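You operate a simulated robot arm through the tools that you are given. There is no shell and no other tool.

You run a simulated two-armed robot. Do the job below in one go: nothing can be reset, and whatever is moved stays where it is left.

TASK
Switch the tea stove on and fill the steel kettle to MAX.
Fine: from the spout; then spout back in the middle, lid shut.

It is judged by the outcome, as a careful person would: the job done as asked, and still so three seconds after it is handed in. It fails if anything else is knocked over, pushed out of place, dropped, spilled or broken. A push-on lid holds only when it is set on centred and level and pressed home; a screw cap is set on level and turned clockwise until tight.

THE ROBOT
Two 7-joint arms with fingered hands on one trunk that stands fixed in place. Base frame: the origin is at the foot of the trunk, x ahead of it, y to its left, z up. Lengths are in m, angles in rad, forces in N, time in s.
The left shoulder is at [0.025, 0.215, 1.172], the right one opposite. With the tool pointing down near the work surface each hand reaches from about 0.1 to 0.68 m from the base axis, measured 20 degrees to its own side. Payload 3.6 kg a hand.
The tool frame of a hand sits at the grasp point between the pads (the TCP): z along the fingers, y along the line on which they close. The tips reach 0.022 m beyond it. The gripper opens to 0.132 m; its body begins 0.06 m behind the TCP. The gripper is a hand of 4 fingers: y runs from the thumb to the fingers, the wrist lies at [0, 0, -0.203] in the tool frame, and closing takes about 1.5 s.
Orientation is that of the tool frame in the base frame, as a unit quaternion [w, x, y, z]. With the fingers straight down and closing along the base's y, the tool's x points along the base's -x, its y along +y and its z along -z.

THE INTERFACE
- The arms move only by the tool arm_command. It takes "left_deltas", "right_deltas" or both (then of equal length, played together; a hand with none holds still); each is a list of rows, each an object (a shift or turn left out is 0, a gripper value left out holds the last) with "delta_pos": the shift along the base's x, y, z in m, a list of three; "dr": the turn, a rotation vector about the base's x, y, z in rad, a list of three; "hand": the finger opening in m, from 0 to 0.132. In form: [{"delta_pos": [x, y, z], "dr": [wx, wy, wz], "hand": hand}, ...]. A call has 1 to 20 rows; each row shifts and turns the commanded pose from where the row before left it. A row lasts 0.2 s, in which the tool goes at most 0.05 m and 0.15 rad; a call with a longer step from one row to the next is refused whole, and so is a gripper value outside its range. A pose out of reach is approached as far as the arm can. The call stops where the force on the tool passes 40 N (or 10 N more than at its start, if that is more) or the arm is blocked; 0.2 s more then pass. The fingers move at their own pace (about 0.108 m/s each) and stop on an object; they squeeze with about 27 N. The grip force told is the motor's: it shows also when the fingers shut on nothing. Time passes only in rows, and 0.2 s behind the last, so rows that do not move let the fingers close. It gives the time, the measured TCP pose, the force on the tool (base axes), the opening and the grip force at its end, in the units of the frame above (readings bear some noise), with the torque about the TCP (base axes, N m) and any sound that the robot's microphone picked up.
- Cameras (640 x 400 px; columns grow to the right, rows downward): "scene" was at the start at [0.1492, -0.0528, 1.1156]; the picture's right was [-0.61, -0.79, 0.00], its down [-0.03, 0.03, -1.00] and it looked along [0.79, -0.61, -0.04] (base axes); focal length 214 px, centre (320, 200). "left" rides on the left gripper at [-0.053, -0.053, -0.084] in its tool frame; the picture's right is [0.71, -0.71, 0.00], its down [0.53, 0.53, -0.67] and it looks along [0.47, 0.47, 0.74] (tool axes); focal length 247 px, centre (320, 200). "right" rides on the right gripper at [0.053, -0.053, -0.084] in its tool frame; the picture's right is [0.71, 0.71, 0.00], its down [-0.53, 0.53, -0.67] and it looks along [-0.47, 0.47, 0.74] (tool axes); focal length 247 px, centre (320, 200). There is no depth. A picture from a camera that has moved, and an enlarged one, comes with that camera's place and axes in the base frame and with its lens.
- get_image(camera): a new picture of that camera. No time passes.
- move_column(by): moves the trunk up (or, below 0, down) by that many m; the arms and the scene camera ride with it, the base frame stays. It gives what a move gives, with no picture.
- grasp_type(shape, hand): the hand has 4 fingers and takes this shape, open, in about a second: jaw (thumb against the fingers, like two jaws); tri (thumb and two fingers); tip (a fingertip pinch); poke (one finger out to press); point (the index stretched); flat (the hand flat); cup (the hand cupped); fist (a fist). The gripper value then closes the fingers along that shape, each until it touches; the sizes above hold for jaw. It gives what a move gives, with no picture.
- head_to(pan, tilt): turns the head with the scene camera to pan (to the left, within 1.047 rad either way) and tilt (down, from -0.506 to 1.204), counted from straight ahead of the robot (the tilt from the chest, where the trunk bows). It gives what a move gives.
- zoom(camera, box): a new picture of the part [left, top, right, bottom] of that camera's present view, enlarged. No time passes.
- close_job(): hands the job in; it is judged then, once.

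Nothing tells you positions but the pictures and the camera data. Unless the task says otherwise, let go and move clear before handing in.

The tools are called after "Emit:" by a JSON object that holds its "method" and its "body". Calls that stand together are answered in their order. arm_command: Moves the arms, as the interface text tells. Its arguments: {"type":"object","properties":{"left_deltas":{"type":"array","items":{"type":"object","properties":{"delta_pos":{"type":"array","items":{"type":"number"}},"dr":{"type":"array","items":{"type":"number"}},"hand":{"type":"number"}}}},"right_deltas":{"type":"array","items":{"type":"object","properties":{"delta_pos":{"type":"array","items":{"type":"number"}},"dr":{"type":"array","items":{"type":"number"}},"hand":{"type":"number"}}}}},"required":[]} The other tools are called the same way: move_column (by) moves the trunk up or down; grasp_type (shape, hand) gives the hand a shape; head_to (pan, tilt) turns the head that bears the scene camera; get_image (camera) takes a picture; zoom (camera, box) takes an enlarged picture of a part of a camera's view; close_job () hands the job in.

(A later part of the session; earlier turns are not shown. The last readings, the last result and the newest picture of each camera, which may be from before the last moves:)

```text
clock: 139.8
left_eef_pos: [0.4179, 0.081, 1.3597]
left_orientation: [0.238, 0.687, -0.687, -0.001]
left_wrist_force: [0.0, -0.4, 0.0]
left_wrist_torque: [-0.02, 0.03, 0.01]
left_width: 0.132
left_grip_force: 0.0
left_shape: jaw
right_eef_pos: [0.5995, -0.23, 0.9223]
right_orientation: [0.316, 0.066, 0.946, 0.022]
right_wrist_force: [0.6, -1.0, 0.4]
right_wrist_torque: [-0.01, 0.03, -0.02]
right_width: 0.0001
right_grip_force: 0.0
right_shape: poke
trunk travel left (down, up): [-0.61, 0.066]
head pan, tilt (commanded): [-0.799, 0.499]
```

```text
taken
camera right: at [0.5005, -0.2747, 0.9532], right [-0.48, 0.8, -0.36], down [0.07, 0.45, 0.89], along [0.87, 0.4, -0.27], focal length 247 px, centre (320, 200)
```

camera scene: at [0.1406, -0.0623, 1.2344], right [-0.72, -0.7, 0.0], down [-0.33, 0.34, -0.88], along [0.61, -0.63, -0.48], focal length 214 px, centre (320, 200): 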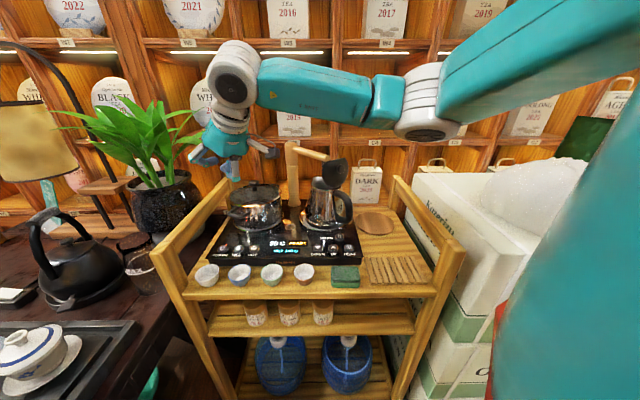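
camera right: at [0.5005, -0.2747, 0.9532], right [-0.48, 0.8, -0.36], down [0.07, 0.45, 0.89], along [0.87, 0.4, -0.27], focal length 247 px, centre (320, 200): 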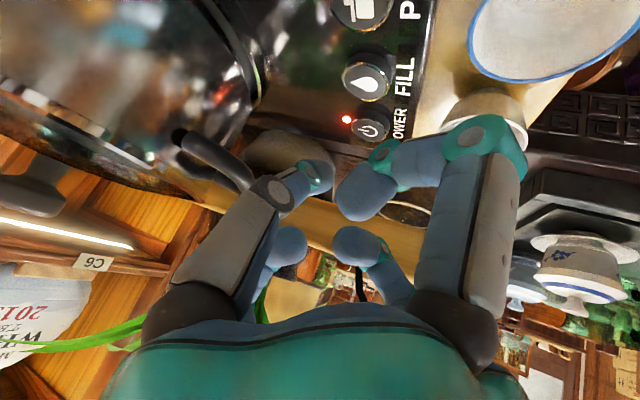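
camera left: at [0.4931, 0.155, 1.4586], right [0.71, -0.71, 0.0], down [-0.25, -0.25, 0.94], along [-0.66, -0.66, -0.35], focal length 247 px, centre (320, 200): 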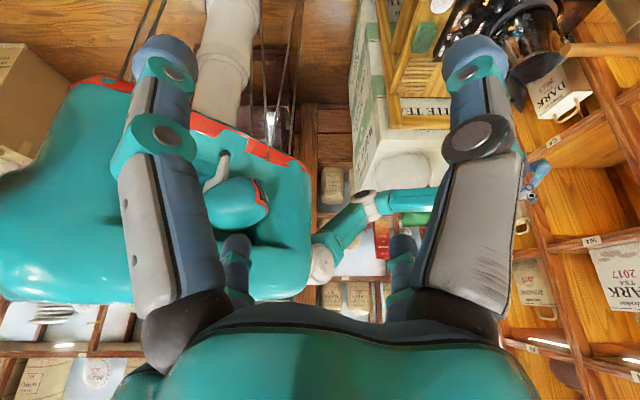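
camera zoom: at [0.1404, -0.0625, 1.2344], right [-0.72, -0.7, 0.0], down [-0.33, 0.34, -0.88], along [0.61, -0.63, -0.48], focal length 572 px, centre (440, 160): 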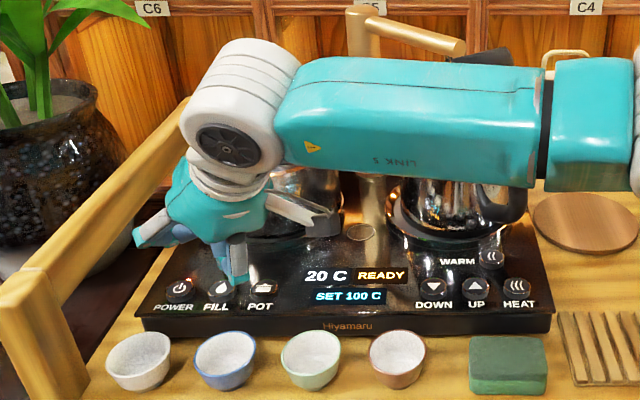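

FILL is at about (0.602, -0.2277) and the tip is almost above it, but one knuckle would pass within about 6 mm of the pot handle. I'll lean the hand slightly more to the front for clearance, correct the position, and lower partway.

Emit:
{"method": "arm_command", "body": {"right_deltas": [{"delta_pos": [-0.0015, 0.002, 0], "dr": [-0.08, 0, 0]}, {"delta_pos": [-0.0015, 0.002, 0], "dr": [-0.08, 0, 0]}, {"delta_pos": [0, 0, -0.015]}, {"delta_pos": [0, 0, -0.015]}]}}

Emit:
{"method": "zoom", "body": {"camera": "right", "box": [160, 40, 440, 240]}}

Emit:
{"method": "zoom", "body": {"camera": "scene", "box": [200, 190, 310, 270]}}

```text
clock: 140.8
left_eef_pos: [0.4185, 0.082, 1.3585]
left_orientation: [-0.24, -0.686, 0.687, 0.0]
left_wrist_force: [0.0, -0.1, 0.0]
left_wrist_torque: [0.01, -0.01, 0.01]
left_width: 0.1322
left_grip_force: 0.0
left_shape: jaw
right_eef_pos: [0.5976, -0.2243, 0.8925]
right_orientation: [0.321, 0.042, 0.945, -0.055]
right_wrist_force: [-0.3, 0.5, 0.1]
right_wrist_torque: [-0.01, -0.01, 0.0]
right_width: 0.0
right_grip_force: 0.0
right_shape: poke
trunk travel left (down, up): [-0.61, 0.066]
head pan, tilt (commanded): [-0.799, 0.499]
```

```text
2.00 times, centred on (300, 140) of right
camera zoom: at [0.4982, -0.2627, 0.9308], right [-0.48, 0.73, -0.49], down [0.07, 0.59, 0.81], along [0.87, 0.35, -0.33], focal length 494 px, centre (360, 320)
```

zoom: 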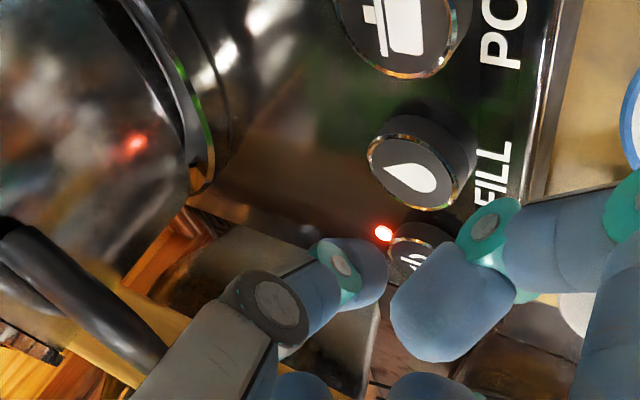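

```text
5.00 times, centred on (255, 230) of scene
camera zoom: at [0.1405, -0.0624, 1.2344], right [-0.72, -0.7, 0.0], down [-0.33, 0.34, -0.88], along [0.61, -0.63, -0.48], focal length 1072 px, centre (645, 50)
```

zoom: 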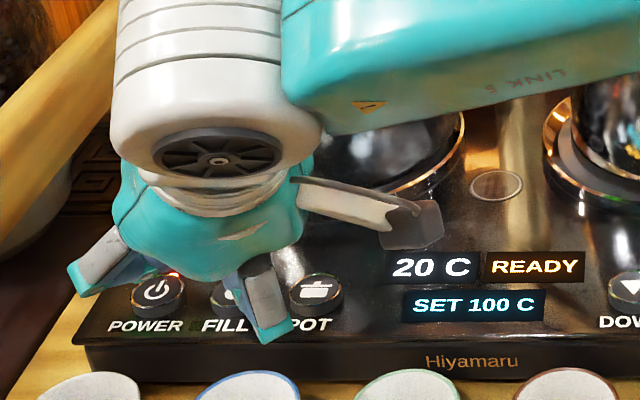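

The geometry lines up: straight down from here lands on FILL's centre, with the knuckles clear of the pot handle. I'll press in small steps and listen for the click.

Emit:
{"method": "arm_command", "body": {"right_deltas": [{"delta_pos": [0, 0, -0.008]}, {"delta_pos": [0, 0, -0.008]}, {"delta_pos": [0, 0, -0.004]}, {"delta_pos": [0, 0, -0.003]}]}}

Emit:
{"method": "zoom", "body": {"camera": "right", "box": [160, 40, 440, 240]}}

```text
clock: 141.8
left_eef_pos: [0.417, 0.0813, 1.3591]
left_orientation: [0.239, 0.687, -0.687, 0.0]
left_wrist_force: [-0.1, 0.5, 0.2]
left_wrist_torque: [-0.01, 0.0, 0.01]
left_width: 0.1318
left_grip_force: 0.0
left_shape: jaw
right_eef_pos: [0.5977, -0.2241, 0.8689]
right_orientation: [0.32, 0.041, 0.945, -0.054]
right_wrist_force: [0.3, 1.3, 0.3]
right_wrist_torque: [-0.01, 0.03, 0.02]
right_width: 0.0001
right_grip_force: 0.0
right_shape: poke
trunk travel left (down, up): [-0.61, 0.066]
head pan, tilt (commanded): [-0.799, 0.499]
```

```text
2.00 times, centred on (300, 140) of right
camera zoom: at [0.499, -0.2639, 0.9081], right [-0.48, 0.73, -0.49], down [0.07, 0.58, 0.81], along [0.87, 0.35, -0.33], focal length 494 px, centre (360, 320)
```

zoom: 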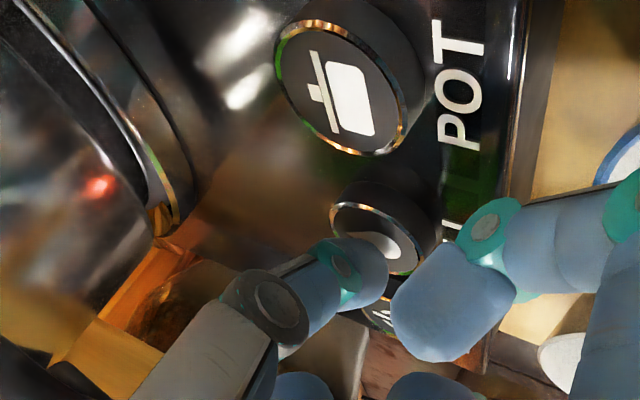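

The tip is over FILL and not yet in contact. I'll continue pressing.

Emit:
{"method": "arm_command", "body": {"right_deltas": [{"delta_pos": [0, 0, -0.003]}, {"delta_pos": [0, 0, -0.003]}]}}

Emit:
{"method": "zoom", "body": {"camera": "scene", "box": [180, 140, 370, 290]}}

```text
clock: 142.4
left_eef_pos: [0.4168, 0.0804, 1.3597]
left_orientation: [0.238, 0.687, -0.686, 0.001]
left_wrist_force: [-0.3, 0.7, -0.1]
left_wrist_torque: [-0.03, -0.01, 0.01]
left_width: 0.1318
left_grip_force: 0.2
left_shape: jaw
right_eef_pos: [0.5975, -0.2255, 0.8656]
right_orientation: [0.322, 0.041, 0.944, -0.054]
right_wrist_force: [-1.3, -0.4, 6.7]
right_wrist_torque: [-0.01, -0.05, -0.02]
right_width: 0.0
right_grip_force: 0.1
right_shape: poke
trunk travel left (down, up): [-0.61, 0.066]
head pan, tilt (commanded): [-0.799, 0.499]
heard: click
```

```text
2.67 times, centred on (275, 215) of scene
camera zoom: at [0.1393, -0.0623, 1.2347], right [-0.72, -0.7, 0.0], down [-0.33, 0.34, -0.88], along [0.61, -0.63, -0.48], focal length 572 px, centre (440, 160)
```

zoom: 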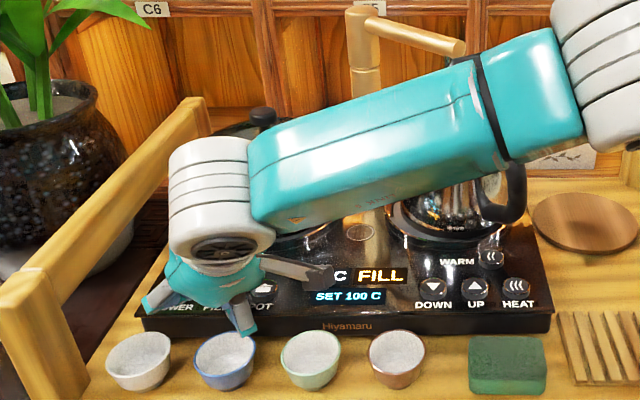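

FILL clicked and the display now shows "FILL". I'll lift off the button and rise enough to see the stream and the display.

Emit:
{"method": "arm_command", "body": {"right_deltas": [{"delta_pos": [0, 0, 0.01]}, {"delta_pos": [0, 0, 0.03]}, {"delta_pos": [0, 0, 0.04]}]}}

Emit:
{"method": "zoom", "body": {"camera": "scene", "box": [180, 120, 400, 290]}}

```text
clock: 143.2
left_eef_pos: [0.4179, 0.0818, 1.3589]
left_orientation: [0.238, 0.687, -0.687, 0.0]
left_wrist_force: [0.6, 0.4, -0.1]
left_wrist_torque: [0.01, 0.0, 0.0]
left_width: 0.1319
left_grip_force: 0.1
left_shape: jaw
right_eef_pos: [0.5987, -0.224, 0.9428]
right_orientation: [0.32, 0.041, 0.945, -0.055]
right_wrist_force: [0.3, 0.3, 0.5]
right_wrist_torque: [0.01, -0.03, 0.0]
right_width: 0.0002
right_grip_force: 0.1
right_shape: poke
trunk travel left (down, up): [-0.61, 0.066]
head pan, tilt (commanded): [-0.799, 0.499]
```

```text
2.35 times, centred on (290, 205) of scene
camera zoom: at [0.1404, -0.0622, 1.2344], right [-0.72, -0.7, 0.0], down [-0.33, 0.34, -0.88], along [0.61, -0.63, -0.48], focal length 505 px, centre (391, 188)
```

zoom: 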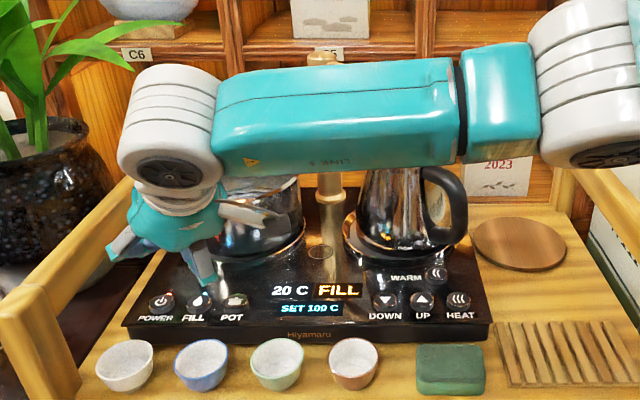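

The fill is running, with FILL on the display, but my forearm blocks the mouth. I'll raise the hand further to see the kettle.

Emit:
{"method": "arm_command", "body": {"right_deltas": [{"delta_pos": [0, 0, 0.05]}, {"delta_pos": [0, 0, 0.05]}, {"delta_pos": [0, 0, 0.03]}]}}

Emit:
{"method": "zoom", "body": {"camera": "scene", "box": [270, 130, 370, 250]}}

Emit:
{"method": "zoom", "body": {"camera": "scene", "box": [300, 160, 350, 210]}}

```text
clock: 144.0
left_eef_pos: [0.4181, 0.0806, 1.3587]
left_orientation: [0.238, 0.687, -0.686, -0.001]
left_wrist_force: [0.1, 0.3, 0.2]
left_wrist_torque: [-0.02, 0.0, 0.02]
left_width: 0.1318
left_grip_force: 0.1
left_shape: jaw
right_eef_pos: [0.596, -0.2234, 1.0745]
right_orientation: [0.32, 0.04, 0.945, -0.054]
right_wrist_force: [0.0, 0.6, -0.4]
right_wrist_torque: [0.04, -0.02, -0.01]
right_width: 0.0001
right_grip_force: 0.1
right_shape: poke
trunk travel left (down, up): [-0.61, 0.066]
head pan, tilt (commanded): [-0.799, 0.499]
```

```text
3.33 times, centred on (320, 190) of scene
camera zoom: at [0.1404, -0.0623, 1.2344], right [-0.72, -0.7, 0.0], down [-0.33, 0.34, -0.88], along [0.61, -0.63, -0.48], focal length 715 px, centre (320, 233)
```

zoom: 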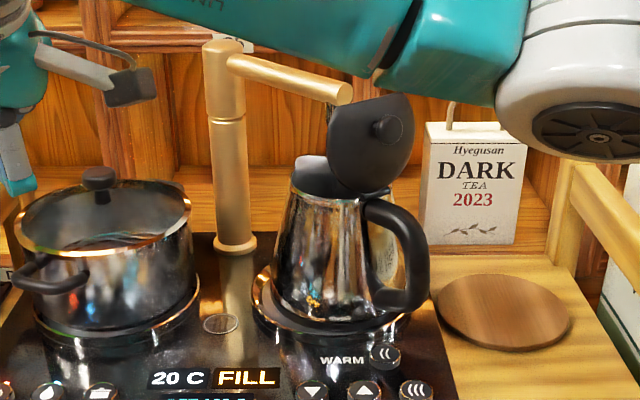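

```text
8.00 times, centred on (325, 185) of scene
camera zoom: at [0.1404, -0.0623, 1.2344], right [-0.72, -0.7, 0.0], down [-0.33, 0.34, -0.88], along [0.61, -0.63, -0.48], focal length 1716 px, centre (280, 320)
```

zoom: 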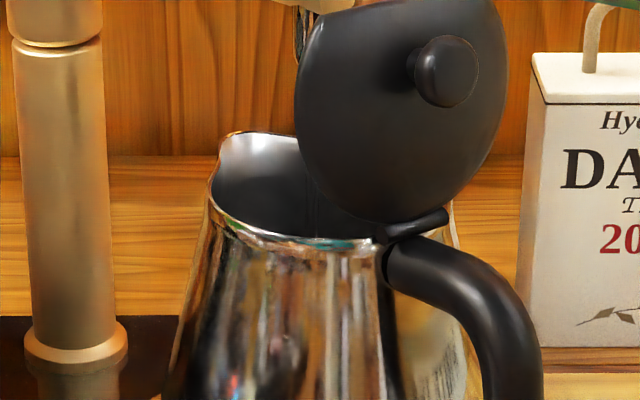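

The stream is hidden behind the lid from here. I'll raise the trunk a little for a steeper look into the mouth; the display still shows FILL.

Emit:
{"method": "move_column", "body": {"by": 0.06}}

Emit:
{"method": "zoom", "body": {"camera": "scene", "box": [295, 170, 355, 230]}}

Emit:
{"method": "zoom", "body": {"camera": "scene", "box": [210, 150, 370, 290]}}

```text
clock: 145.0
left_eef_pos: [0.4177, 0.0811, 1.4187]
left_orientation: [0.238, 0.687, -0.686, 0.0]
left_wrist_force: [0.1, 0.0, -0.2]
left_wrist_torque: [-0.04, 0.01, 0.02]
left_width: 0.1321
left_grip_force: 0.1
left_shape: jaw
right_eef_pos: [0.5974, -0.2236, 1.1337]
right_orientation: [0.32, 0.041, 0.945, -0.054]
right_wrist_force: [0.1, 0.0, -0.2]
right_wrist_torque: [0.02, 0.0, 0.01]
right_width: 0.0
right_grip_force: 0.1
right_shape: poke
trunk travel left (down, up): [-0.67, 0.006]
head pan, tilt (commanded): [-0.799, 0.499]
```

```text
6.67 times, centred on (325, 200) of scene
camera zoom: at [0.1405, -0.0624, 1.2945], right [-0.72, -0.7, 0.0], down [-0.33, 0.34, -0.88], along [0.61, -0.63, -0.48], focal length 1430 px, centre (287, 200)
```

zoom: 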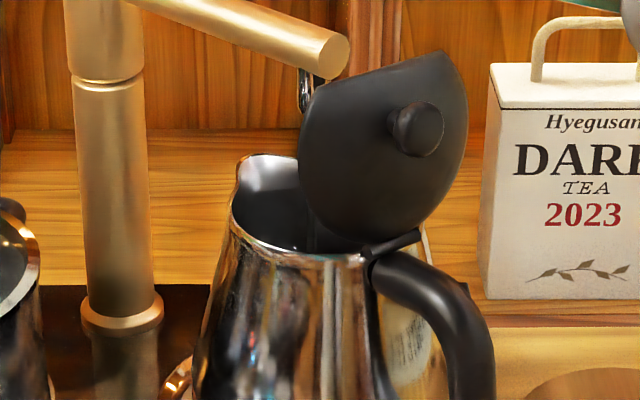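

```text
2.86 times, centred on (290, 220) of scene
camera zoom: at [0.1405, -0.0624, 1.2945], right [-0.72, -0.7, 0.0], down [-0.33, 0.34, -0.88], along [0.61, -0.63, -0.48], focal length 613 px, centre (406, 143)
```

zoom: 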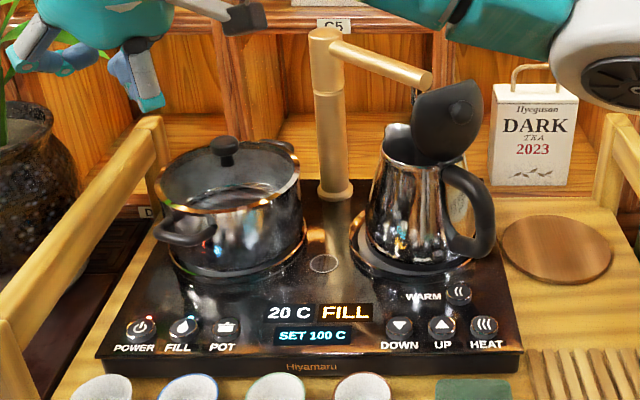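

FILL is running with its blue light on and nothing is spilling, but I can't see the level. To stay safe, I'll pause the fill now by pressing FILL again, then set up a better view before resuming.

Emit:
{"method": "arm_command", "body": {"right_deltas": [{"delta_pos": [0, -0.0005, -0.045]}, {"delta_pos": [0, -0.0005, -0.045]}, {"delta_pos": [0, -0.0005, -0.045]}, {"delta_pos": [0, -0.0005, -0.045]}, {"delta_pos": [0, 0, -0.045]}, {"delta_pos": [0, 0, -0.02]}, {"delta_pos": [0, 0, -0.012]}, {"delta_pos": [0, 0, -0.007]}]}}

Emit:
{"method": "zoom", "body": {"camera": "right", "box": [160, 40, 440, 240]}}

```text
clock: 146.8
left_eef_pos: [0.4175, 0.0798, 1.4194]
left_orientation: [0.239, 0.687, -0.686, 0.0]
left_wrist_force: [0.1, 0.1, 0.3]
left_wrist_torque: [0.01, -0.01, -0.04]
left_width: 0.132
left_grip_force: 0.1
left_shape: jaw
right_eef_pos: [0.5988, -0.2278, 0.869]
right_orientation: [0.32, 0.041, 0.945, -0.054]
right_wrist_force: [0.0, -0.6, 0.0]
right_wrist_torque: [0.01, -0.01, 0.02]
right_width: 0.0002
right_grip_force: 0.1
right_shape: poke
trunk travel left (down, up): [-0.67, 0.006]
head pan, tilt (commanded): [-0.799, 0.499]
heard: click
```

```text
2.00 times, centred on (300, 140) of right
camera zoom: at [0.4984, -0.2661, 0.9071], right [-0.48, 0.73, -0.49], down [0.07, 0.58, 0.81], along [0.87, 0.35, -0.33], focal length 494 px, centre (360, 320)
```

zoom: 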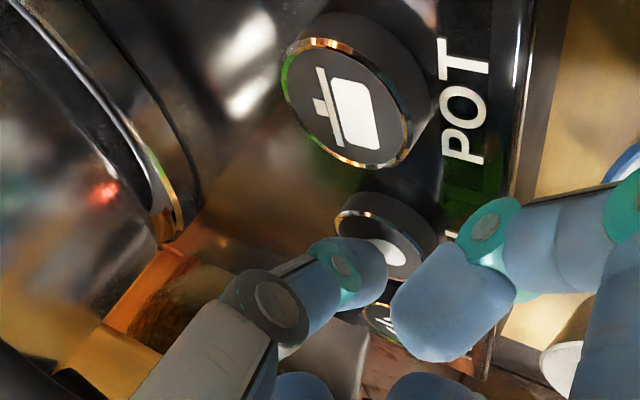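

I heard a click just as the finger arrived, although there's no contact force now. I'll check the display before doing anything else.

Emit:
{"method": "zoom", "body": {"camera": "scene", "box": [210, 150, 370, 290]}}

Emit:
{"method": "get_image", "body": {"camera": "right"}}

```text
2.86 times, centred on (290, 220) of scene
camera zoom: at [0.1404, -0.0623, 1.2946], right [-0.72, -0.7, 0.0], down [-0.33, 0.34, -0.88], along [0.61, -0.63, -0.48], focal length 613 px, centre (406, 143)
```

zoom: 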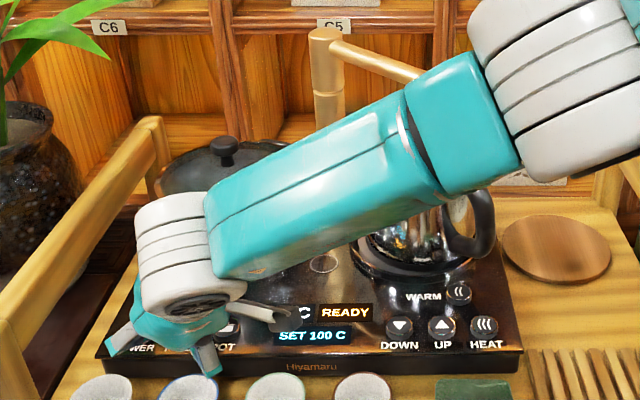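

```text
taken
camera right: at [0.4984, -0.2661, 0.9071], right [-0.48, 0.73, -0.49], down [0.07, 0.58, 0.81], along [0.87, 0.35, -0.33], focal length 247 px, centre (320, 200)
```

right: 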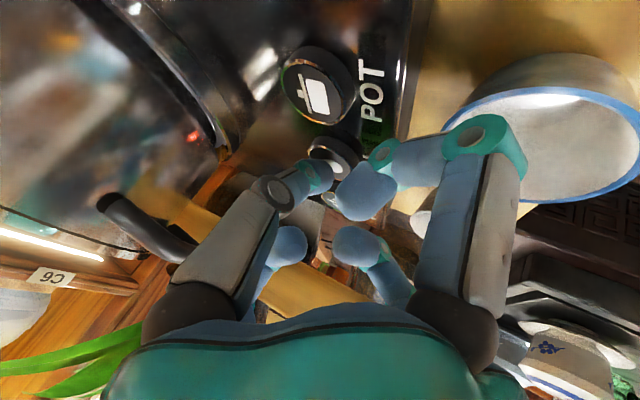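

The display is back to READY, so the fill has stopped after about 4.5 s, either from my touch or automatically. I'll raise the hand and look inside the kettle.

Emit:
{"method": "arm_command", "body": {"right_deltas": [{"delta_pos": [0, 0, 0.01]}, {"delta_pos": [0, 0, 0.04]}, {"delta_pos": [0, 0, 0.05]}, {"delta_pos": [0, 0, 0.05]}, {"delta_pos": [0, 0, 0.05]}, {"delta_pos": [0, 0, 0.05]}]}}

Emit:
{"method": "zoom", "body": {"camera": "scene", "box": [305, 185, 345, 215]}}

Emit:
{"method": "zoom", "body": {"camera": "scene", "box": [210, 150, 370, 290]}}

```text
clock: 148.2
left_eef_pos: [0.4172, 0.0801, 1.4193]
left_orientation: [0.239, 0.687, -0.686, 0.001]
left_wrist_force: [-0.5, 0.5, 0.1]
left_wrist_torque: [-0.02, 0.0, -0.03]
left_width: 0.1319
left_grip_force: 0.1
left_shape: jaw
right_eef_pos: [0.5989, -0.2256, 1.1219]
right_orientation: [0.319, 0.042, 0.945, -0.055]
right_wrist_force: [0.8, 0.4, -0.9]
right_wrist_torque: [0.02, 0.02, -0.01]
right_width: 0.0
right_grip_force: 0.0
right_shape: poke
trunk travel left (down, up): [-0.67, 0.006]
head pan, tilt (commanded): [-0.799, 0.499]
```

```text
13.33 times, centred on (325, 200) of scene
camera zoom: at [0.1403, -0.0622, 1.2946], right [-0.72, -0.7, 0.0], down [-0.33, 0.34, -0.88], along [0.61, -0.63, -0.48], focal length 2860 px, centre (253, 200)
```

zoom: 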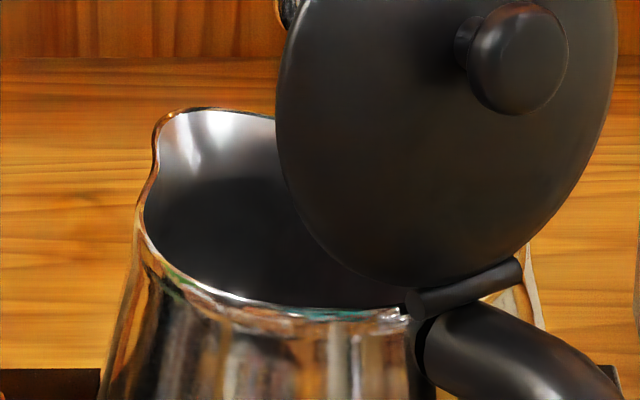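

```text
2.86 times, centred on (290, 220) of scene
camera zoom: at [0.1403, -0.0622, 1.2946], right [-0.72, -0.7, 0.0], down [-0.33, 0.34, -0.88], along [0.61, -0.63, -0.48], focal length 613 px, centre (406, 143)
```

zoom: 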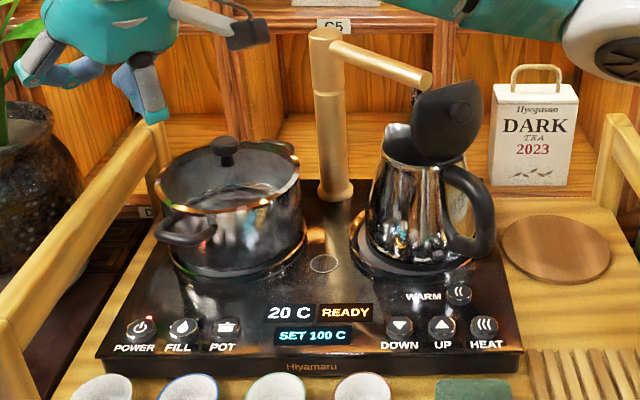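

The fill is stopped (READY) with no spill, and I can't see water in the upper part of the kettle. I'll bring the right hand's camera over the mouth for a steep look down inside.

Emit:
{"method": "arm_command", "body": {"right_deltas": [{"delta_pos": [-0.005, -0.01, 0.03], "dr": [0.0106, 0.0486, -0.02]}, {"delta_pos": [-0.0124, -0.035, 0.02], "dr": [0.0106, 0.0486, -0.02]}, {"delta_pos": [-0.0124, -0.035, 0.02], "dr": [0.0106, 0.0486, -0.02]}, {"delta_pos": [-0.0124, -0.035, 0.02], "dr": [0.0106, 0.0486, -0.02]}, {"delta_pos": [-0.0124, -0.035, 0.01], "dr": [0.0106, 0.0486, -0.02]}, {"delta_pos": [-0.0124, -0.035, 0.01], "dr": [0.0106, 0.0486, -0.02]}, {"delta_pos": [-0.0124, -0.035, 0.01], "dr": [0.0106, 0.0486, -0.02]}, {"delta_pos": [-0.0124, -0.035, 0], "dr": [0.0106, 0.0486, -0.02]}]}}

Emit:
{"method": "get_image", "body": {"camera": "right"}}

Emit:
{"method": "get_image", "body": {"camera": "scene"}}

```text
clock: 150.0
left_eef_pos: [0.4184, 0.0796, 1.4203]
left_orientation: [0.238, 0.687, -0.686, -0.001]
left_wrist_force: [-0.5, -0.2, 0.6]
left_wrist_torque: [0.0, 0.0, 0.01]
left_width: 0.1317
left_grip_force: 0.0
left_shape: jaw
right_eef_pos: [0.5046, -0.4835, 1.2371]
right_orientation: [0.125, 0.119, 0.984, -0.046]
right_wrist_force: [-0.4, -0.2, 0.0]
right_wrist_torque: [0.0, 0.02, 0.0]
right_width: 0.0001
right_grip_force: 0.0
right_shape: poke
trunk travel left (down, up): [-0.67, 0.006]
head pan, tilt (commanded): [-0.799, 0.499]
```

```text
taken
camera right: at [0.4217, -0.513, 1.308], right [-0.49, 0.84, -0.22], down [0.47, 0.47, 0.75], along [0.74, 0.26, -0.62], focal length 247 px, centre (320, 200)
```

right: 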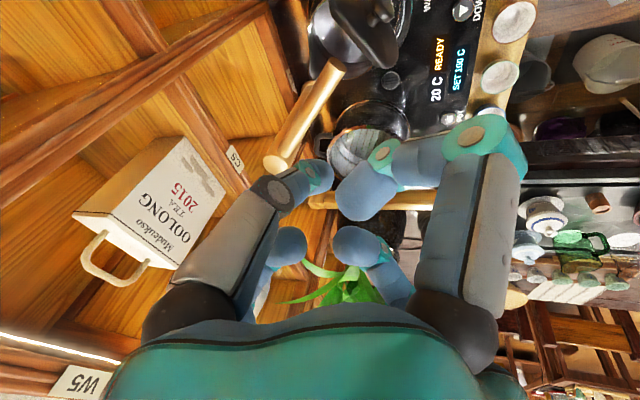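

```text
taken
camera scene: at [0.1398, -0.0632, 1.2946], right [-0.72, -0.7, 0.0], down [-0.33, 0.34, -0.88], along [0.61, -0.63, -0.48], focal length 214 px, centre (320, 200)
```

scene: 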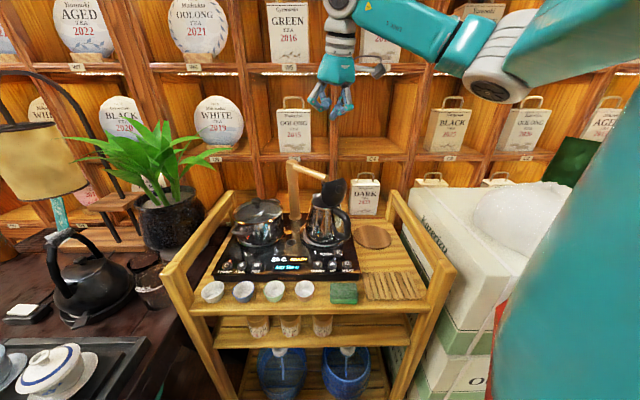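

The kettle mouth is at the top of the right camera's view. I'll zoom into it.

Emit:
{"method": "zoom", "body": {"camera": "right", "box": [250, 0, 450, 180]}}

Emit:
{"method": "zoom", "body": {"camera": "right", "box": [300, 0, 410, 80]}}

```text
2.22 times, centred on (350, 90) of right
camera zoom: at [0.4217, -0.513, 1.308], right [-0.49, 0.84, -0.22], down [0.47, 0.47, 0.75], along [0.74, 0.26, -0.62], focal length 549 px, centre (253, 444)
```

zoom: 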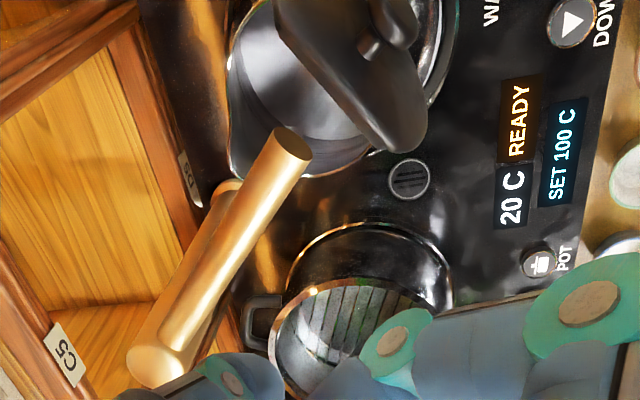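

```text
5.00 times, centred on (355, 40) of right
camera zoom: at [0.4217, -0.513, 1.308], right [-0.49, 0.84, -0.22], down [0.47, 0.47, 0.75], along [0.74, 0.26, -0.62], focal length 1235 px, centre (145, 1000)
```

zoom: 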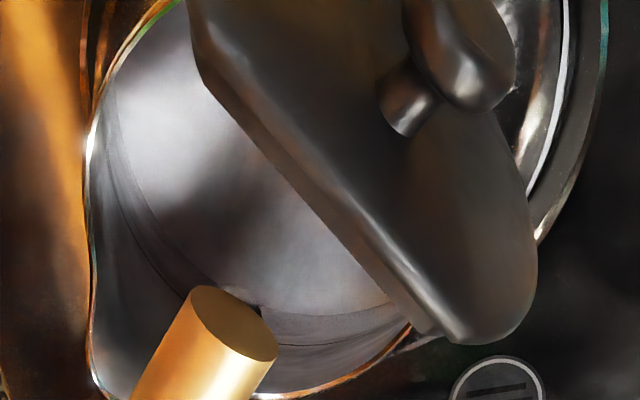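

This is a very good view into the kettle: I can see a lighter surface and lines on the inner wall. I'll zoom more to identify the water line and any MAX mark.

Emit:
{"method": "zoom", "body": {"camera": "right", "box": [310, 15, 380, 80]}}

Emit:
{"method": "zoom", "body": {"camera": "right", "box": [340, 40, 390, 80]}}

```text
6.15 times, centred on (345, 48) of right
camera zoom: at [0.4217, -0.513, 1.308], right [-0.49, 0.84, -0.22], down [0.47, 0.47, 0.75], along [0.74, 0.26, -0.62], focal length 1520 px, centre (166, 1138)
```

zoom: 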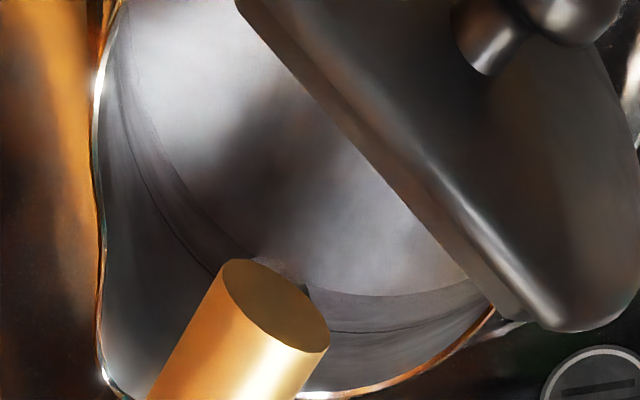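

```text
10.00 times, centred on (365, 60) of right
camera zoom: at [0.4217, -0.513, 1.308], right [-0.49, 0.84, -0.22], down [0.47, 0.47, 0.75], along [0.74, 0.26, -0.62], focal length 2470 px, centre (-130, 1600)
```

zoom: 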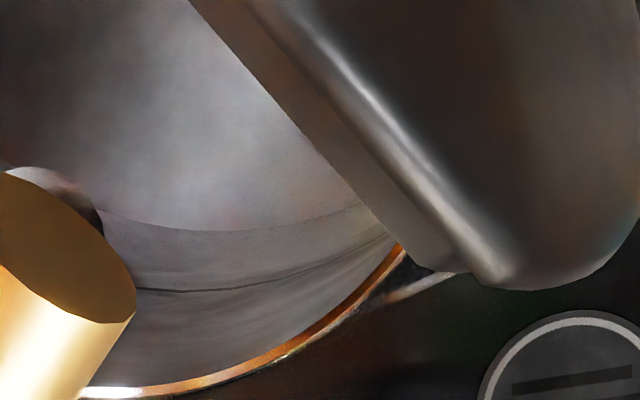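

I can see the lighter water surface, roughly 0.057 m below the rim, and a thin dark ring on the wall higher up, roughly 0.033 m below the rim, which is likely the MAX line. I'll shift the camera a bit to look for MAX lettering on other parts of the wall.

Emit:
{"method": "arm_command", "body": {"right_deltas": [{"delta_pos": [0.02, -0.02, 0]}, {"delta_pos": [0.01, -0.02, 0]}]}}

Emit:
{"method": "zoom", "body": {"camera": "right", "box": [280, 0, 400, 90]}}

Emit:
{"method": "get_image", "body": {"camera": "right"}}

```text
clock: 150.6
left_eef_pos: [0.4174, 0.0815, 1.419]
left_orientation: [0.238, 0.687, -0.686, -0.001]
left_wrist_force: [0.7, -0.1, 0.2]
left_wrist_torque: [-0.03, 0.02, 0.03]
left_width: 0.1321
left_grip_force: 0.1
left_shape: jaw
right_eef_pos: [0.5351, -0.5236, 1.238]
right_orientation: [0.125, 0.119, 0.984, -0.046]
right_wrist_force: [-0.5, -1.1, -0.2]
right_wrist_torque: [0.0, 0.02, 0.0]
right_width: 0.0
right_grip_force: 0.0
right_shape: poke
trunk travel left (down, up): [-0.67, 0.006]
head pan, tilt (commanded): [-0.799, 0.499]
```

```text
4.44 times, centred on (340, 45) of right
camera zoom: at [0.4517, -0.5524, 1.3087], right [-0.49, 0.84, -0.23], down [0.47, 0.47, 0.75], along [0.73, 0.26, -0.63], focal length 1098 px, centre (231, 889)
```

zoom: 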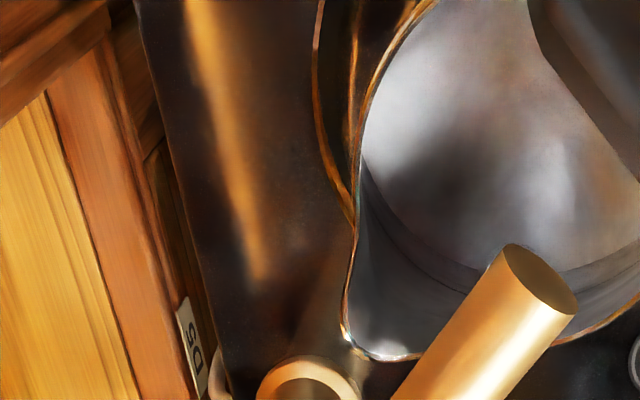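

```text
taken
camera right: at [0.4517, -0.5524, 1.3087], right [-0.49, 0.84, -0.23], down [0.47, 0.47, 0.75], along [0.73, 0.26, -0.63], focal length 247 px, centre (320, 200)
```

right: 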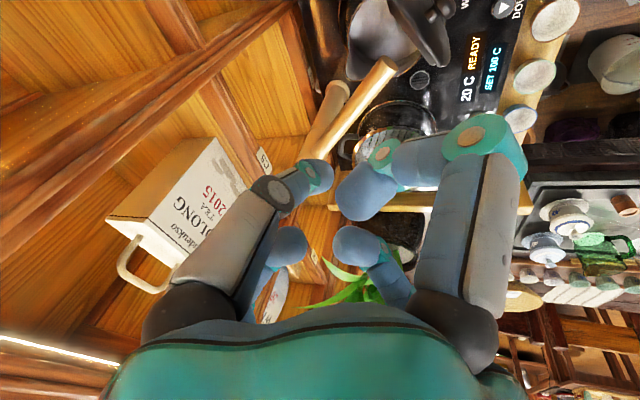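

I'll zoom further on the inner wall parts that are visible from here.

Emit:
{"method": "zoom", "body": {"camera": "right", "box": [335, 0, 425, 75]}}

Emit:
{"method": "zoom", "body": {"camera": "right", "box": [345, 25, 385, 65]}}

Emit:
{"method": "zoom", "body": {"camera": "right", "box": [385, 30, 425, 70]}}

```text
5.33 times, centred on (380, 38) of right
camera zoom: at [0.4517, -0.5524, 1.3087], right [-0.49, 0.84, -0.23], down [0.47, 0.47, 0.75], along [0.73, 0.26, -0.63], focal length 1317 px, centre (0, 1067)
```

zoom: 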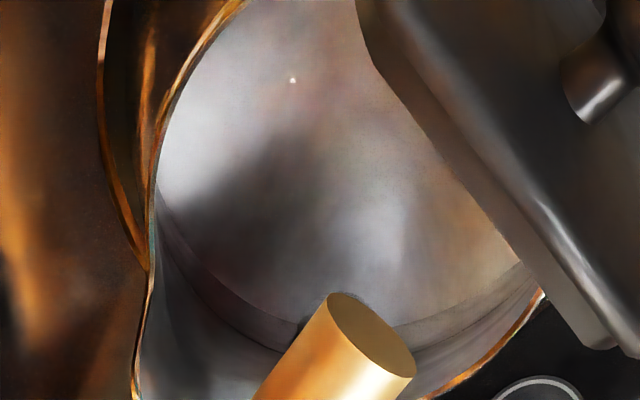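

```text
10.00 times, centred on (365, 45) of right
camera zoom: at [0.4517, -0.5524, 1.3087], right [-0.49, 0.84, -0.23], down [0.47, 0.47, 0.75], along [0.73, 0.26, -0.63], focal length 2470 px, centre (-130, 1750)
```

zoom: 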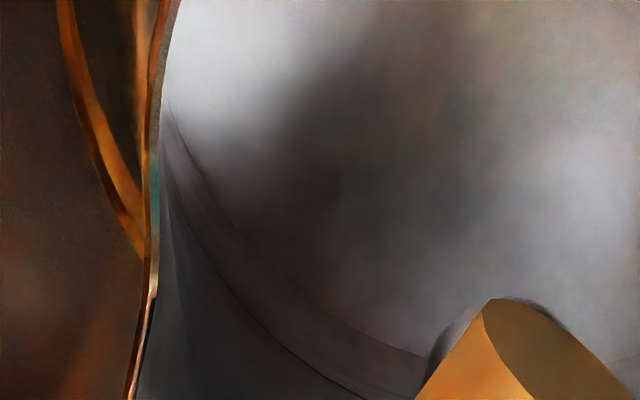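

```text
10.00 times, centred on (405, 50) of right
camera zoom: at [0.4517, -0.5524, 1.3087], right [-0.49, 0.84, -0.23], down [0.47, 0.47, 0.75], along [0.73, 0.26, -0.63], focal length 2470 px, centre (-530, 1700)
```

zoom: 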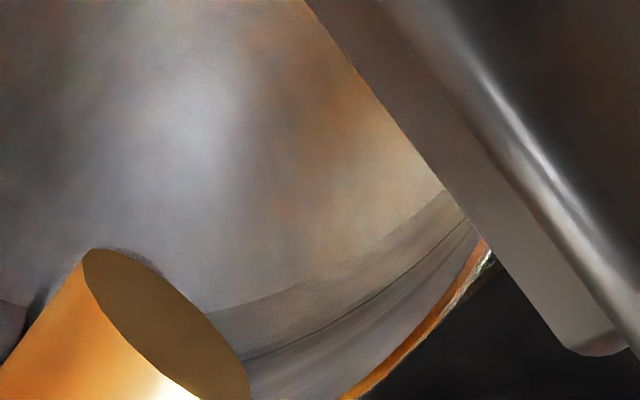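

Consistent from two viewpoints: the ring is about 0.032 m below the rim and the water about 0.06 m below it. So I need roughly another 0.028 m of level. I'll go back above FILL to give it a short, timed burst.

Emit:
{"method": "arm_command", "body": {"right_deltas": [{"delta_pos": [-0.01, 0.02, 0]}, {"delta_pos": [-0.02, 0.02, 0]}, {"delta_pos": [0.0124, 0.035, 0], "dr": [-0.0106, -0.0486, 0.02]}, {"delta_pos": [0.0124, 0.035, -0.01], "dr": [-0.0106, -0.0486, 0.02]}, {"delta_pos": [0.0124, 0.035, -0.01], "dr": [-0.0106, -0.0486, 0.02]}, {"delta_pos": [0.0124, 0.035, -0.01], "dr": [-0.0106, -0.0486, 0.02]}, {"delta_pos": [0.0124, 0.035, -0.02], "dr": [-0.0106, -0.0486, 0.02]}, {"delta_pos": [0.0124, 0.035, -0.02], "dr": [-0.0106, -0.0486, 0.02]}, {"delta_pos": [0.0124, 0.035, -0.02], "dr": [-0.0106, -0.0486, 0.02]}, {"delta_pos": [0.005, 0.01, -0.03], "dr": [-0.0106, -0.0486, 0.02]}]}}

Emit:
{"method": "arm_command", "body": {"right_deltas": [{"delta_pos": [0, 0, -0.04]}, {"delta_pos": [0, 0, -0.04]}, {"delta_pos": [0, 0, -0.04]}, {"delta_pos": [0, 0, -0.04]}, {"delta_pos": [0, 0, -0.04]}, {"delta_pos": [0, 0, -0.02]}]}}

Emit:
{"method": "zoom", "body": {"camera": "right", "box": [160, 40, 440, 240]}}

```text
clock: 152.8
left_eef_pos: [0.4176, 0.0801, 1.4195]
left_orientation: [0.238, 0.688, -0.686, 0.0]
left_wrist_force: [0.3, 1.1, -0.1]
left_wrist_torque: [0.0, 0.01, 0.01]
left_width: 0.1318
left_grip_force: 0.1
left_shape: jaw
right_eef_pos: [0.5948, -0.2272, 1.1195]
right_orientation: [0.322, 0.041, 0.944, -0.055]
right_wrist_force: [0.3, -0.1, -0.2]
right_wrist_torque: [0.04, -0.01, -0.01]
right_width: 0.0
right_grip_force: 0.1
right_shape: poke
trunk travel left (down, up): [-0.67, 0.006]
head pan, tilt (commanded): [-0.799, 0.499]
```

```text
clock: 154.2
left_eef_pos: [0.4188, 0.0816, 1.4196]
left_orientation: [0.239, 0.687, -0.687, 0.0]
left_wrist_force: [-0.7, -0.3, 0.3]
left_wrist_torque: [-0.01, -0.01, -0.01]
left_width: 0.1318
left_grip_force: 0.1
left_shape: jaw
right_eef_pos: [0.5969, -0.2268, 0.8983]
right_orientation: [0.32, 0.041, 0.945, -0.055]
right_wrist_force: [-0.4, -0.7, 0.1]
right_wrist_torque: [-0.03, -0.01, 0.01]
right_width: 0.0001
right_grip_force: 0.1
right_shape: poke
trunk travel left (down, up): [-0.67, 0.006]
head pan, tilt (commanded): [-0.799, 0.499]
```

```text
2.00 times, centred on (300, 140) of right
camera zoom: at [0.4979, -0.2668, 0.9373], right [-0.48, 0.73, -0.49], down [0.07, 0.58, 0.81], along [0.87, 0.35, -0.33], focal length 494 px, centre (360, 320)
```

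zoom: 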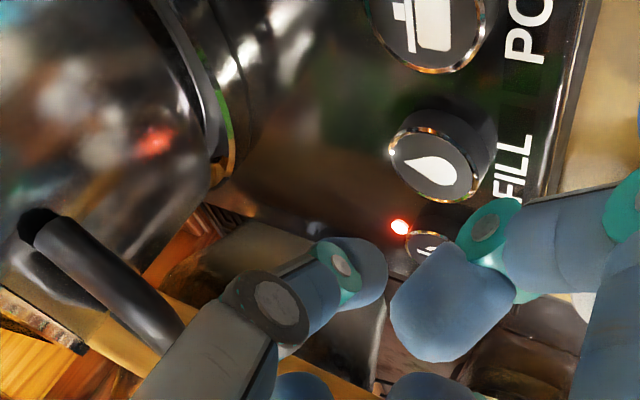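

The finger is aligned above FILL. I'll lower to just above the button, then do one on-off burst of about 1 s in a single sequence.

Emit:
{"method": "arm_command", "body": {"right_deltas": [{"delta_pos": [0, 0, -0.012]}, {"delta_pos": [0, 0, -0.007]}, {"delta_pos": [0, 0, -0.005]}]}}

Emit:
{"method": "arm_command", "body": {"right_deltas": [{"delta_pos": [0, 0, -0.006]}, {"delta_pos": [0, 0, -0.004]}, {"delta_pos": [0, 0, 0.014]}, {}, {}, {"delta_pos": [0, 0, -0.01]}, {"delta_pos": [0, 0, -0.004]}, {"delta_pos": [0, 0, 0.014]}, {"delta_pos": [0, 0, 0.02]}]}}

Emit:
{"method": "zoom", "body": {"camera": "scene", "box": [210, 150, 370, 290]}}

```text
clock: 155.0
left_eef_pos: [0.4175, 0.0802, 1.4189]
left_orientation: [0.239, 0.687, -0.687, 0.0]
left_wrist_force: [-0.4, 0.5, 0.4]
left_wrist_torque: [0.02, 0.02, -0.01]
left_width: 0.1317
left_grip_force: 0.0
left_shape: jaw
right_eef_pos: [0.5959, -0.2275, 0.8742]
right_orientation: [0.32, 0.041, 0.945, -0.054]
right_wrist_force: [0.2, 0.3, 0.4]
right_wrist_torque: [0.01, 0.03, -0.01]
right_width: 0.0003
right_grip_force: 0.0
right_shape: poke
trunk travel left (down, up): [-0.67, 0.006]
head pan, tilt (commanded): [-0.799, 0.499]
```

```text
clock: 157.0
left_eef_pos: [0.417, 0.0806, 1.4184]
left_orientation: [0.238, 0.688, -0.686, 0.0]
left_wrist_force: [-0.4, 0.3, 1.1]
left_wrist_torque: [-0.02, 0.01, 0.0]
left_width: 0.1315
left_grip_force: 0.1
left_shape: jaw
right_eef_pos: [0.5944, -0.2269, 0.8985]
right_orientation: [0.32, 0.041, 0.945, -0.054]
right_wrist_force: [0.0, 0.1, -1.0]
right_wrist_torque: [-0.02, 0.02, 0.0]
right_width: 0.0001
right_grip_force: 0.0
right_shape: poke
trunk travel left (down, up): [-0.67, 0.006]
head pan, tilt (commanded): [-0.799, 0.499]
heard: click, click
```

```text
2.86 times, centred on (290, 220) of scene
camera zoom: at [0.1398, -0.0625, 1.2947], right [-0.72, -0.7, 0.0], down [-0.33, 0.34, -0.88], along [0.61, -0.63, -0.48], focal length 613 px, centre (406, 143)
```

zoom: 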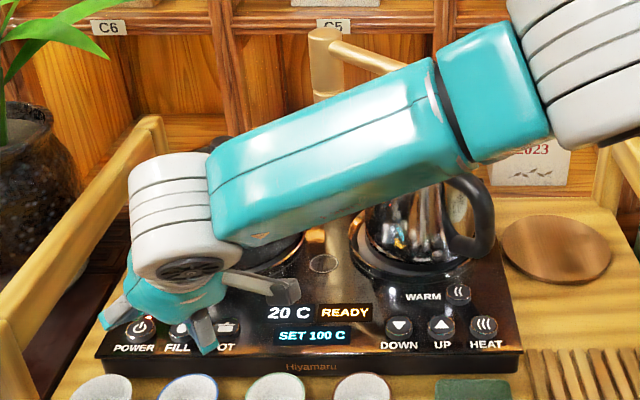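

Two clicks, and the display is back to READY, so that was a burst of about 1 s. Now I'll go back to the same viewing pose to measure the level.

Emit:
{"method": "arm_command", "body": {"right_deltas": [{"delta_pos": [0, 0, 0.045]}, {"delta_pos": [0, 0, 0.045]}, {"delta_pos": [0, 0, 0.045]}, {"delta_pos": [0, 0, 0.045]}, {"delta_pos": [0.002, 0, 0.043]}, {"delta_pos": [-0.005, -0.01, 0.03], "dr": [0.0106, 0.0486, -0.02]}, {"delta_pos": [-0.0124, -0.035, 0.02], "dr": [0.0106, 0.0486, -0.02]}, {"delta_pos": [-0.0124, -0.035, 0.02], "dr": [0.0106, 0.0486, -0.02]}, {"delta_pos": [-0.0124, -0.035, 0.02], "dr": [0.0106, 0.0486, -0.02]}, {"delta_pos": [-0.0124, -0.035, 0.01], "dr": [0.0106, 0.0486, -0.02]}, {"delta_pos": [-0.0124, -0.035, 0.01], "dr": [0.0106, 0.0486, -0.02]}, {"delta_pos": [-0.0124, -0.035, 0.01], "dr": [0.0106, 0.0486, -0.02]}, {"delta_pos": [-0.0124, -0.035, 0], "dr": [0.0106, 0.0486, -0.02]}]}}

Emit:
{"method": "zoom", "body": {"camera": "right", "box": [300, 0, 410, 80]}}

Emit:
{"method": "zoom", "body": {"camera": "right", "box": [340, 40, 390, 80]}}

```text
clock: 159.8
left_eef_pos: [0.4162, 0.08, 1.419]
left_orientation: [0.237, 0.687, -0.687, -0.001]
left_wrist_force: [-0.5, 0.3, -0.3]
left_wrist_torque: [0.02, -0.02, 0.01]
left_width: 0.1317
left_grip_force: 0.0
left_shape: jaw
right_eef_pos: [0.5047, -0.4798, 1.2445]
right_orientation: [0.125, 0.119, 0.984, -0.045]
right_wrist_force: [0.3, 0.0, 0.2]
right_wrist_torque: [0.02, -0.02, 0.01]
right_width: 0.0
right_grip_force: 0.1
right_shape: poke
trunk travel left (down, up): [-0.67, 0.006]
head pan, tilt (commanded): [-0.799, 0.499]
```

```text
5.00 times, centred on (355, 40) of right
camera zoom: at [0.4216, -0.5093, 1.3156], right [-0.49, 0.84, -0.22], down [0.47, 0.47, 0.75], along [0.73, 0.26, -0.63], focal length 1235 px, centre (145, 1000)
```

zoom: 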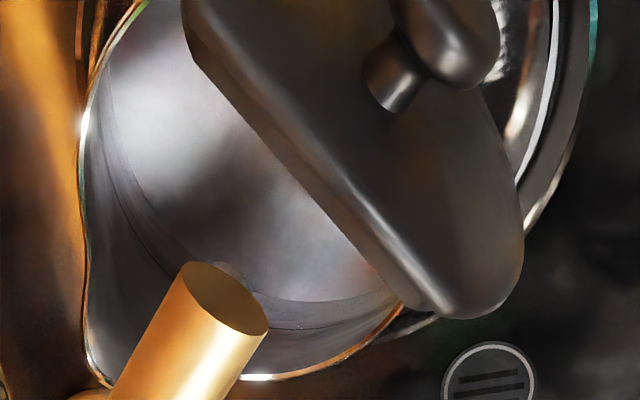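

```text
10.00 times, centred on (365, 60) of right
camera zoom: at [0.4216, -0.5093, 1.3156], right [-0.49, 0.84, -0.22], down [0.47, 0.47, 0.75], along [0.73, 0.26, -0.63], focal length 2470 px, centre (-130, 1600)
```

zoom: 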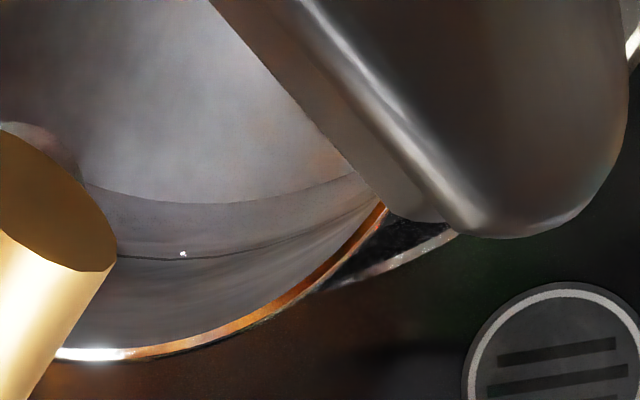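

The gap between the surface and the ring has shrunk only by roughly 10–15%, from about 65 px to about 57 px in the same view, so the flow is slow and the kettle had some water to begin with. I estimate around 7 s more in total. I'll go back and give a longer burst of about 3.6 s, then measure again.

Emit:
{"method": "arm_command", "body": {"right_deltas": [{"delta_pos": [0.0124, 0.034, 0], "dr": [-0.0106, -0.0486, 0.02]}, {"delta_pos": [0.0124, 0.035, -0.01], "dr": [-0.0106, -0.0486, 0.02]}, {"delta_pos": [0.0124, 0.035, -0.01], "dr": [-0.0106, -0.0486, 0.02]}, {"delta_pos": [0.0124, 0.035, -0.01], "dr": [-0.0106, -0.0486, 0.02]}, {"delta_pos": [0.0124, 0.035, -0.02], "dr": [-0.0106, -0.0486, 0.02]}, {"delta_pos": [0.0124, 0.035, -0.02], "dr": [-0.0106, -0.0486, 0.02]}, {"delta_pos": [0.0124, 0.035, -0.02], "dr": [-0.0106, -0.0486, 0.02]}, {"delta_pos": [0.005, 0.01, -0.03], "dr": [-0.0106, -0.0486, 0.02]}, {"delta_pos": [0, 0, -0.045]}, {"delta_pos": [0, 0, -0.045]}, {"delta_pos": [0, 0, -0.045]}, {"delta_pos": [0, 0, -0.045]}, {"delta_pos": [0, 0, -0.03]}, {"delta_pos": [0, 0, -0.015]}]}}

Emit:
{"method": "zoom", "body": {"camera": "right", "box": [160, 40, 440, 240]}}

```text
clock: 162.8
left_eef_pos: [0.418, 0.0807, 1.4181]
left_orientation: [0.239, 0.687, -0.687, 0.0]
left_wrist_force: [-0.2, 0.0, 0.6]
left_wrist_torque: [0.07, -0.02, 0.02]
left_width: 0.1319
left_grip_force: 0.0
left_shape: jaw
right_eef_pos: [0.5976, -0.2302, 0.8974]
right_orientation: [0.32, 0.041, 0.945, -0.054]
right_wrist_force: [0.5, 0.1, 1.1]
right_wrist_torque: [0.0, -0.04, 0.0]
right_width: 0.0
right_grip_force: 0.0
right_shape: poke
trunk travel left (down, up): [-0.67, 0.006]
head pan, tilt (commanded): [-0.799, 0.499]
```

```text
2.00 times, centred on (300, 140) of right
camera zoom: at [0.4999, -0.2689, 0.9366], right [-0.48, 0.73, -0.48], down [0.07, 0.58, 0.81], along [0.87, 0.35, -0.33], focal length 494 px, centre (360, 320)
```

zoom: 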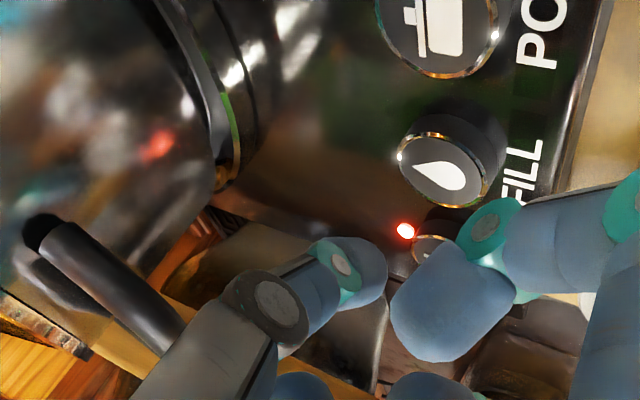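

I'm 3 mm off in y, so I'll correct that, lower to just above the button, and start the burst.

Emit:
{"method": "arm_command", "body": {"right_deltas": [{"delta_pos": [-0.001, 0.0035, -0.012]}, {"delta_pos": [0, 0, -0.007]}, {"delta_pos": [0, 0, -0.004]}]}}

Emit:
{"method": "arm_command", "body": {"right_deltas": [{"delta_pos": [0, 0, -0.006]}, {"delta_pos": [0, 0, -0.004]}, {"delta_pos": [0, 0, 0.014]}, {}, {}, {}, {}, {}, {}, {}, {}, {}, {}, {}, {}, {}, {}]}}

Emit:
{"method": "arm_command", "body": {"right_deltas": [{"delta_pos": [0, 0, -0.01]}, {"delta_pos": [0, 0, -0.004]}, {"delta_pos": [0, 0, 0.014]}, {"delta_pos": [0, 0, 0.02]}]}}

Emit:
{"method": "zoom", "body": {"camera": "scene", "box": [210, 150, 370, 290]}}

```text
clock: 163.6
left_eef_pos: [0.4178, 0.0812, 1.419]
left_orientation: [-0.239, -0.686, 0.687, 0.0]
left_wrist_force: [-0.2, -0.1, 0.2]
left_wrist_torque: [-0.02, 0.04, 0.01]
left_width: 0.1318
left_grip_force: 0.1
left_shape: jaw
right_eef_pos: [0.5976, -0.224, 0.874]
right_orientation: [0.32, 0.04, 0.945, -0.053]
right_wrist_force: [-0.5, 0.2, 0.7]
right_wrist_torque: [-0.04, 0.0, -0.02]
right_width: 0.0
right_grip_force: 0.1
right_shape: poke
trunk travel left (down, up): [-0.67, 0.006]
head pan, tilt (commanded): [-0.799, 0.499]
```

```text
clock: 167.2
left_eef_pos: [0.4178, 0.0805, 1.4198]
left_orientation: [0.239, 0.687, -0.686, 0.0]
left_wrist_force: [-0.1, -0.1, 0.5]
left_wrist_torque: [0.0, 0.03, -0.01]
left_width: 0.1319
left_grip_force: 0.2
left_shape: jaw
right_eef_pos: [0.5978, -0.2237, 0.8783]
right_orientation: [0.32, 0.041, 0.945, -0.054]
right_wrist_force: [-0.2, -0.1, -0.8]
right_wrist_torque: [-0.01, -0.02, -0.02]
right_width: 0.0001
right_grip_force: 0.1
right_shape: poke
trunk travel left (down, up): [-0.67, 0.006]
head pan, tilt (commanded): [-0.799, 0.499]
heard: click
```

```text
clock: 168.2
left_eef_pos: [0.4173, 0.0804, 1.4183]
left_orientation: [0.237, 0.687, -0.687, -0.001]
left_wrist_force: [0.0, 0.0, -0.5]
left_wrist_torque: [0.03, -0.02, -0.01]
left_width: 0.1318
left_grip_force: 0.1
left_shape: jaw
right_eef_pos: [0.598, -0.2238, 0.8997]
right_orientation: [0.321, 0.04, 0.945, -0.054]
right_wrist_force: [-0.8, -0.5, -0.1]
right_wrist_torque: [-0.03, 0.02, -0.04]
right_width: 0.0
right_grip_force: 0.1
right_shape: poke
trunk travel left (down, up): [-0.67, 0.006]
head pan, tilt (commanded): [-0.799, 0.499]
heard: click
```

```text
2.86 times, centred on (290, 220) of scene
camera zoom: at [0.1398, -0.0625, 1.2947], right [-0.72, -0.7, 0.0], down [-0.33, 0.34, -0.88], along [0.61, -0.63, -0.48], focal length 613 px, centre (406, 143)
```

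zoom: 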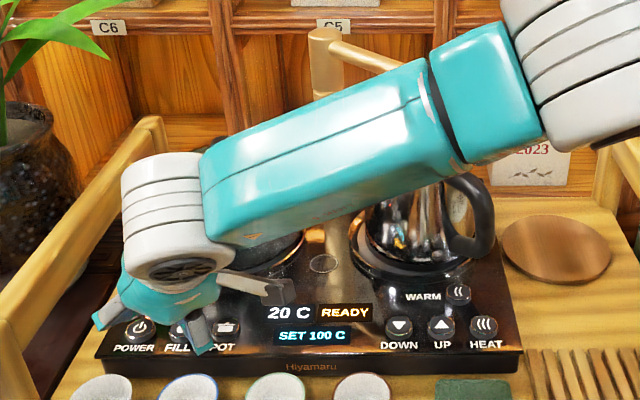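

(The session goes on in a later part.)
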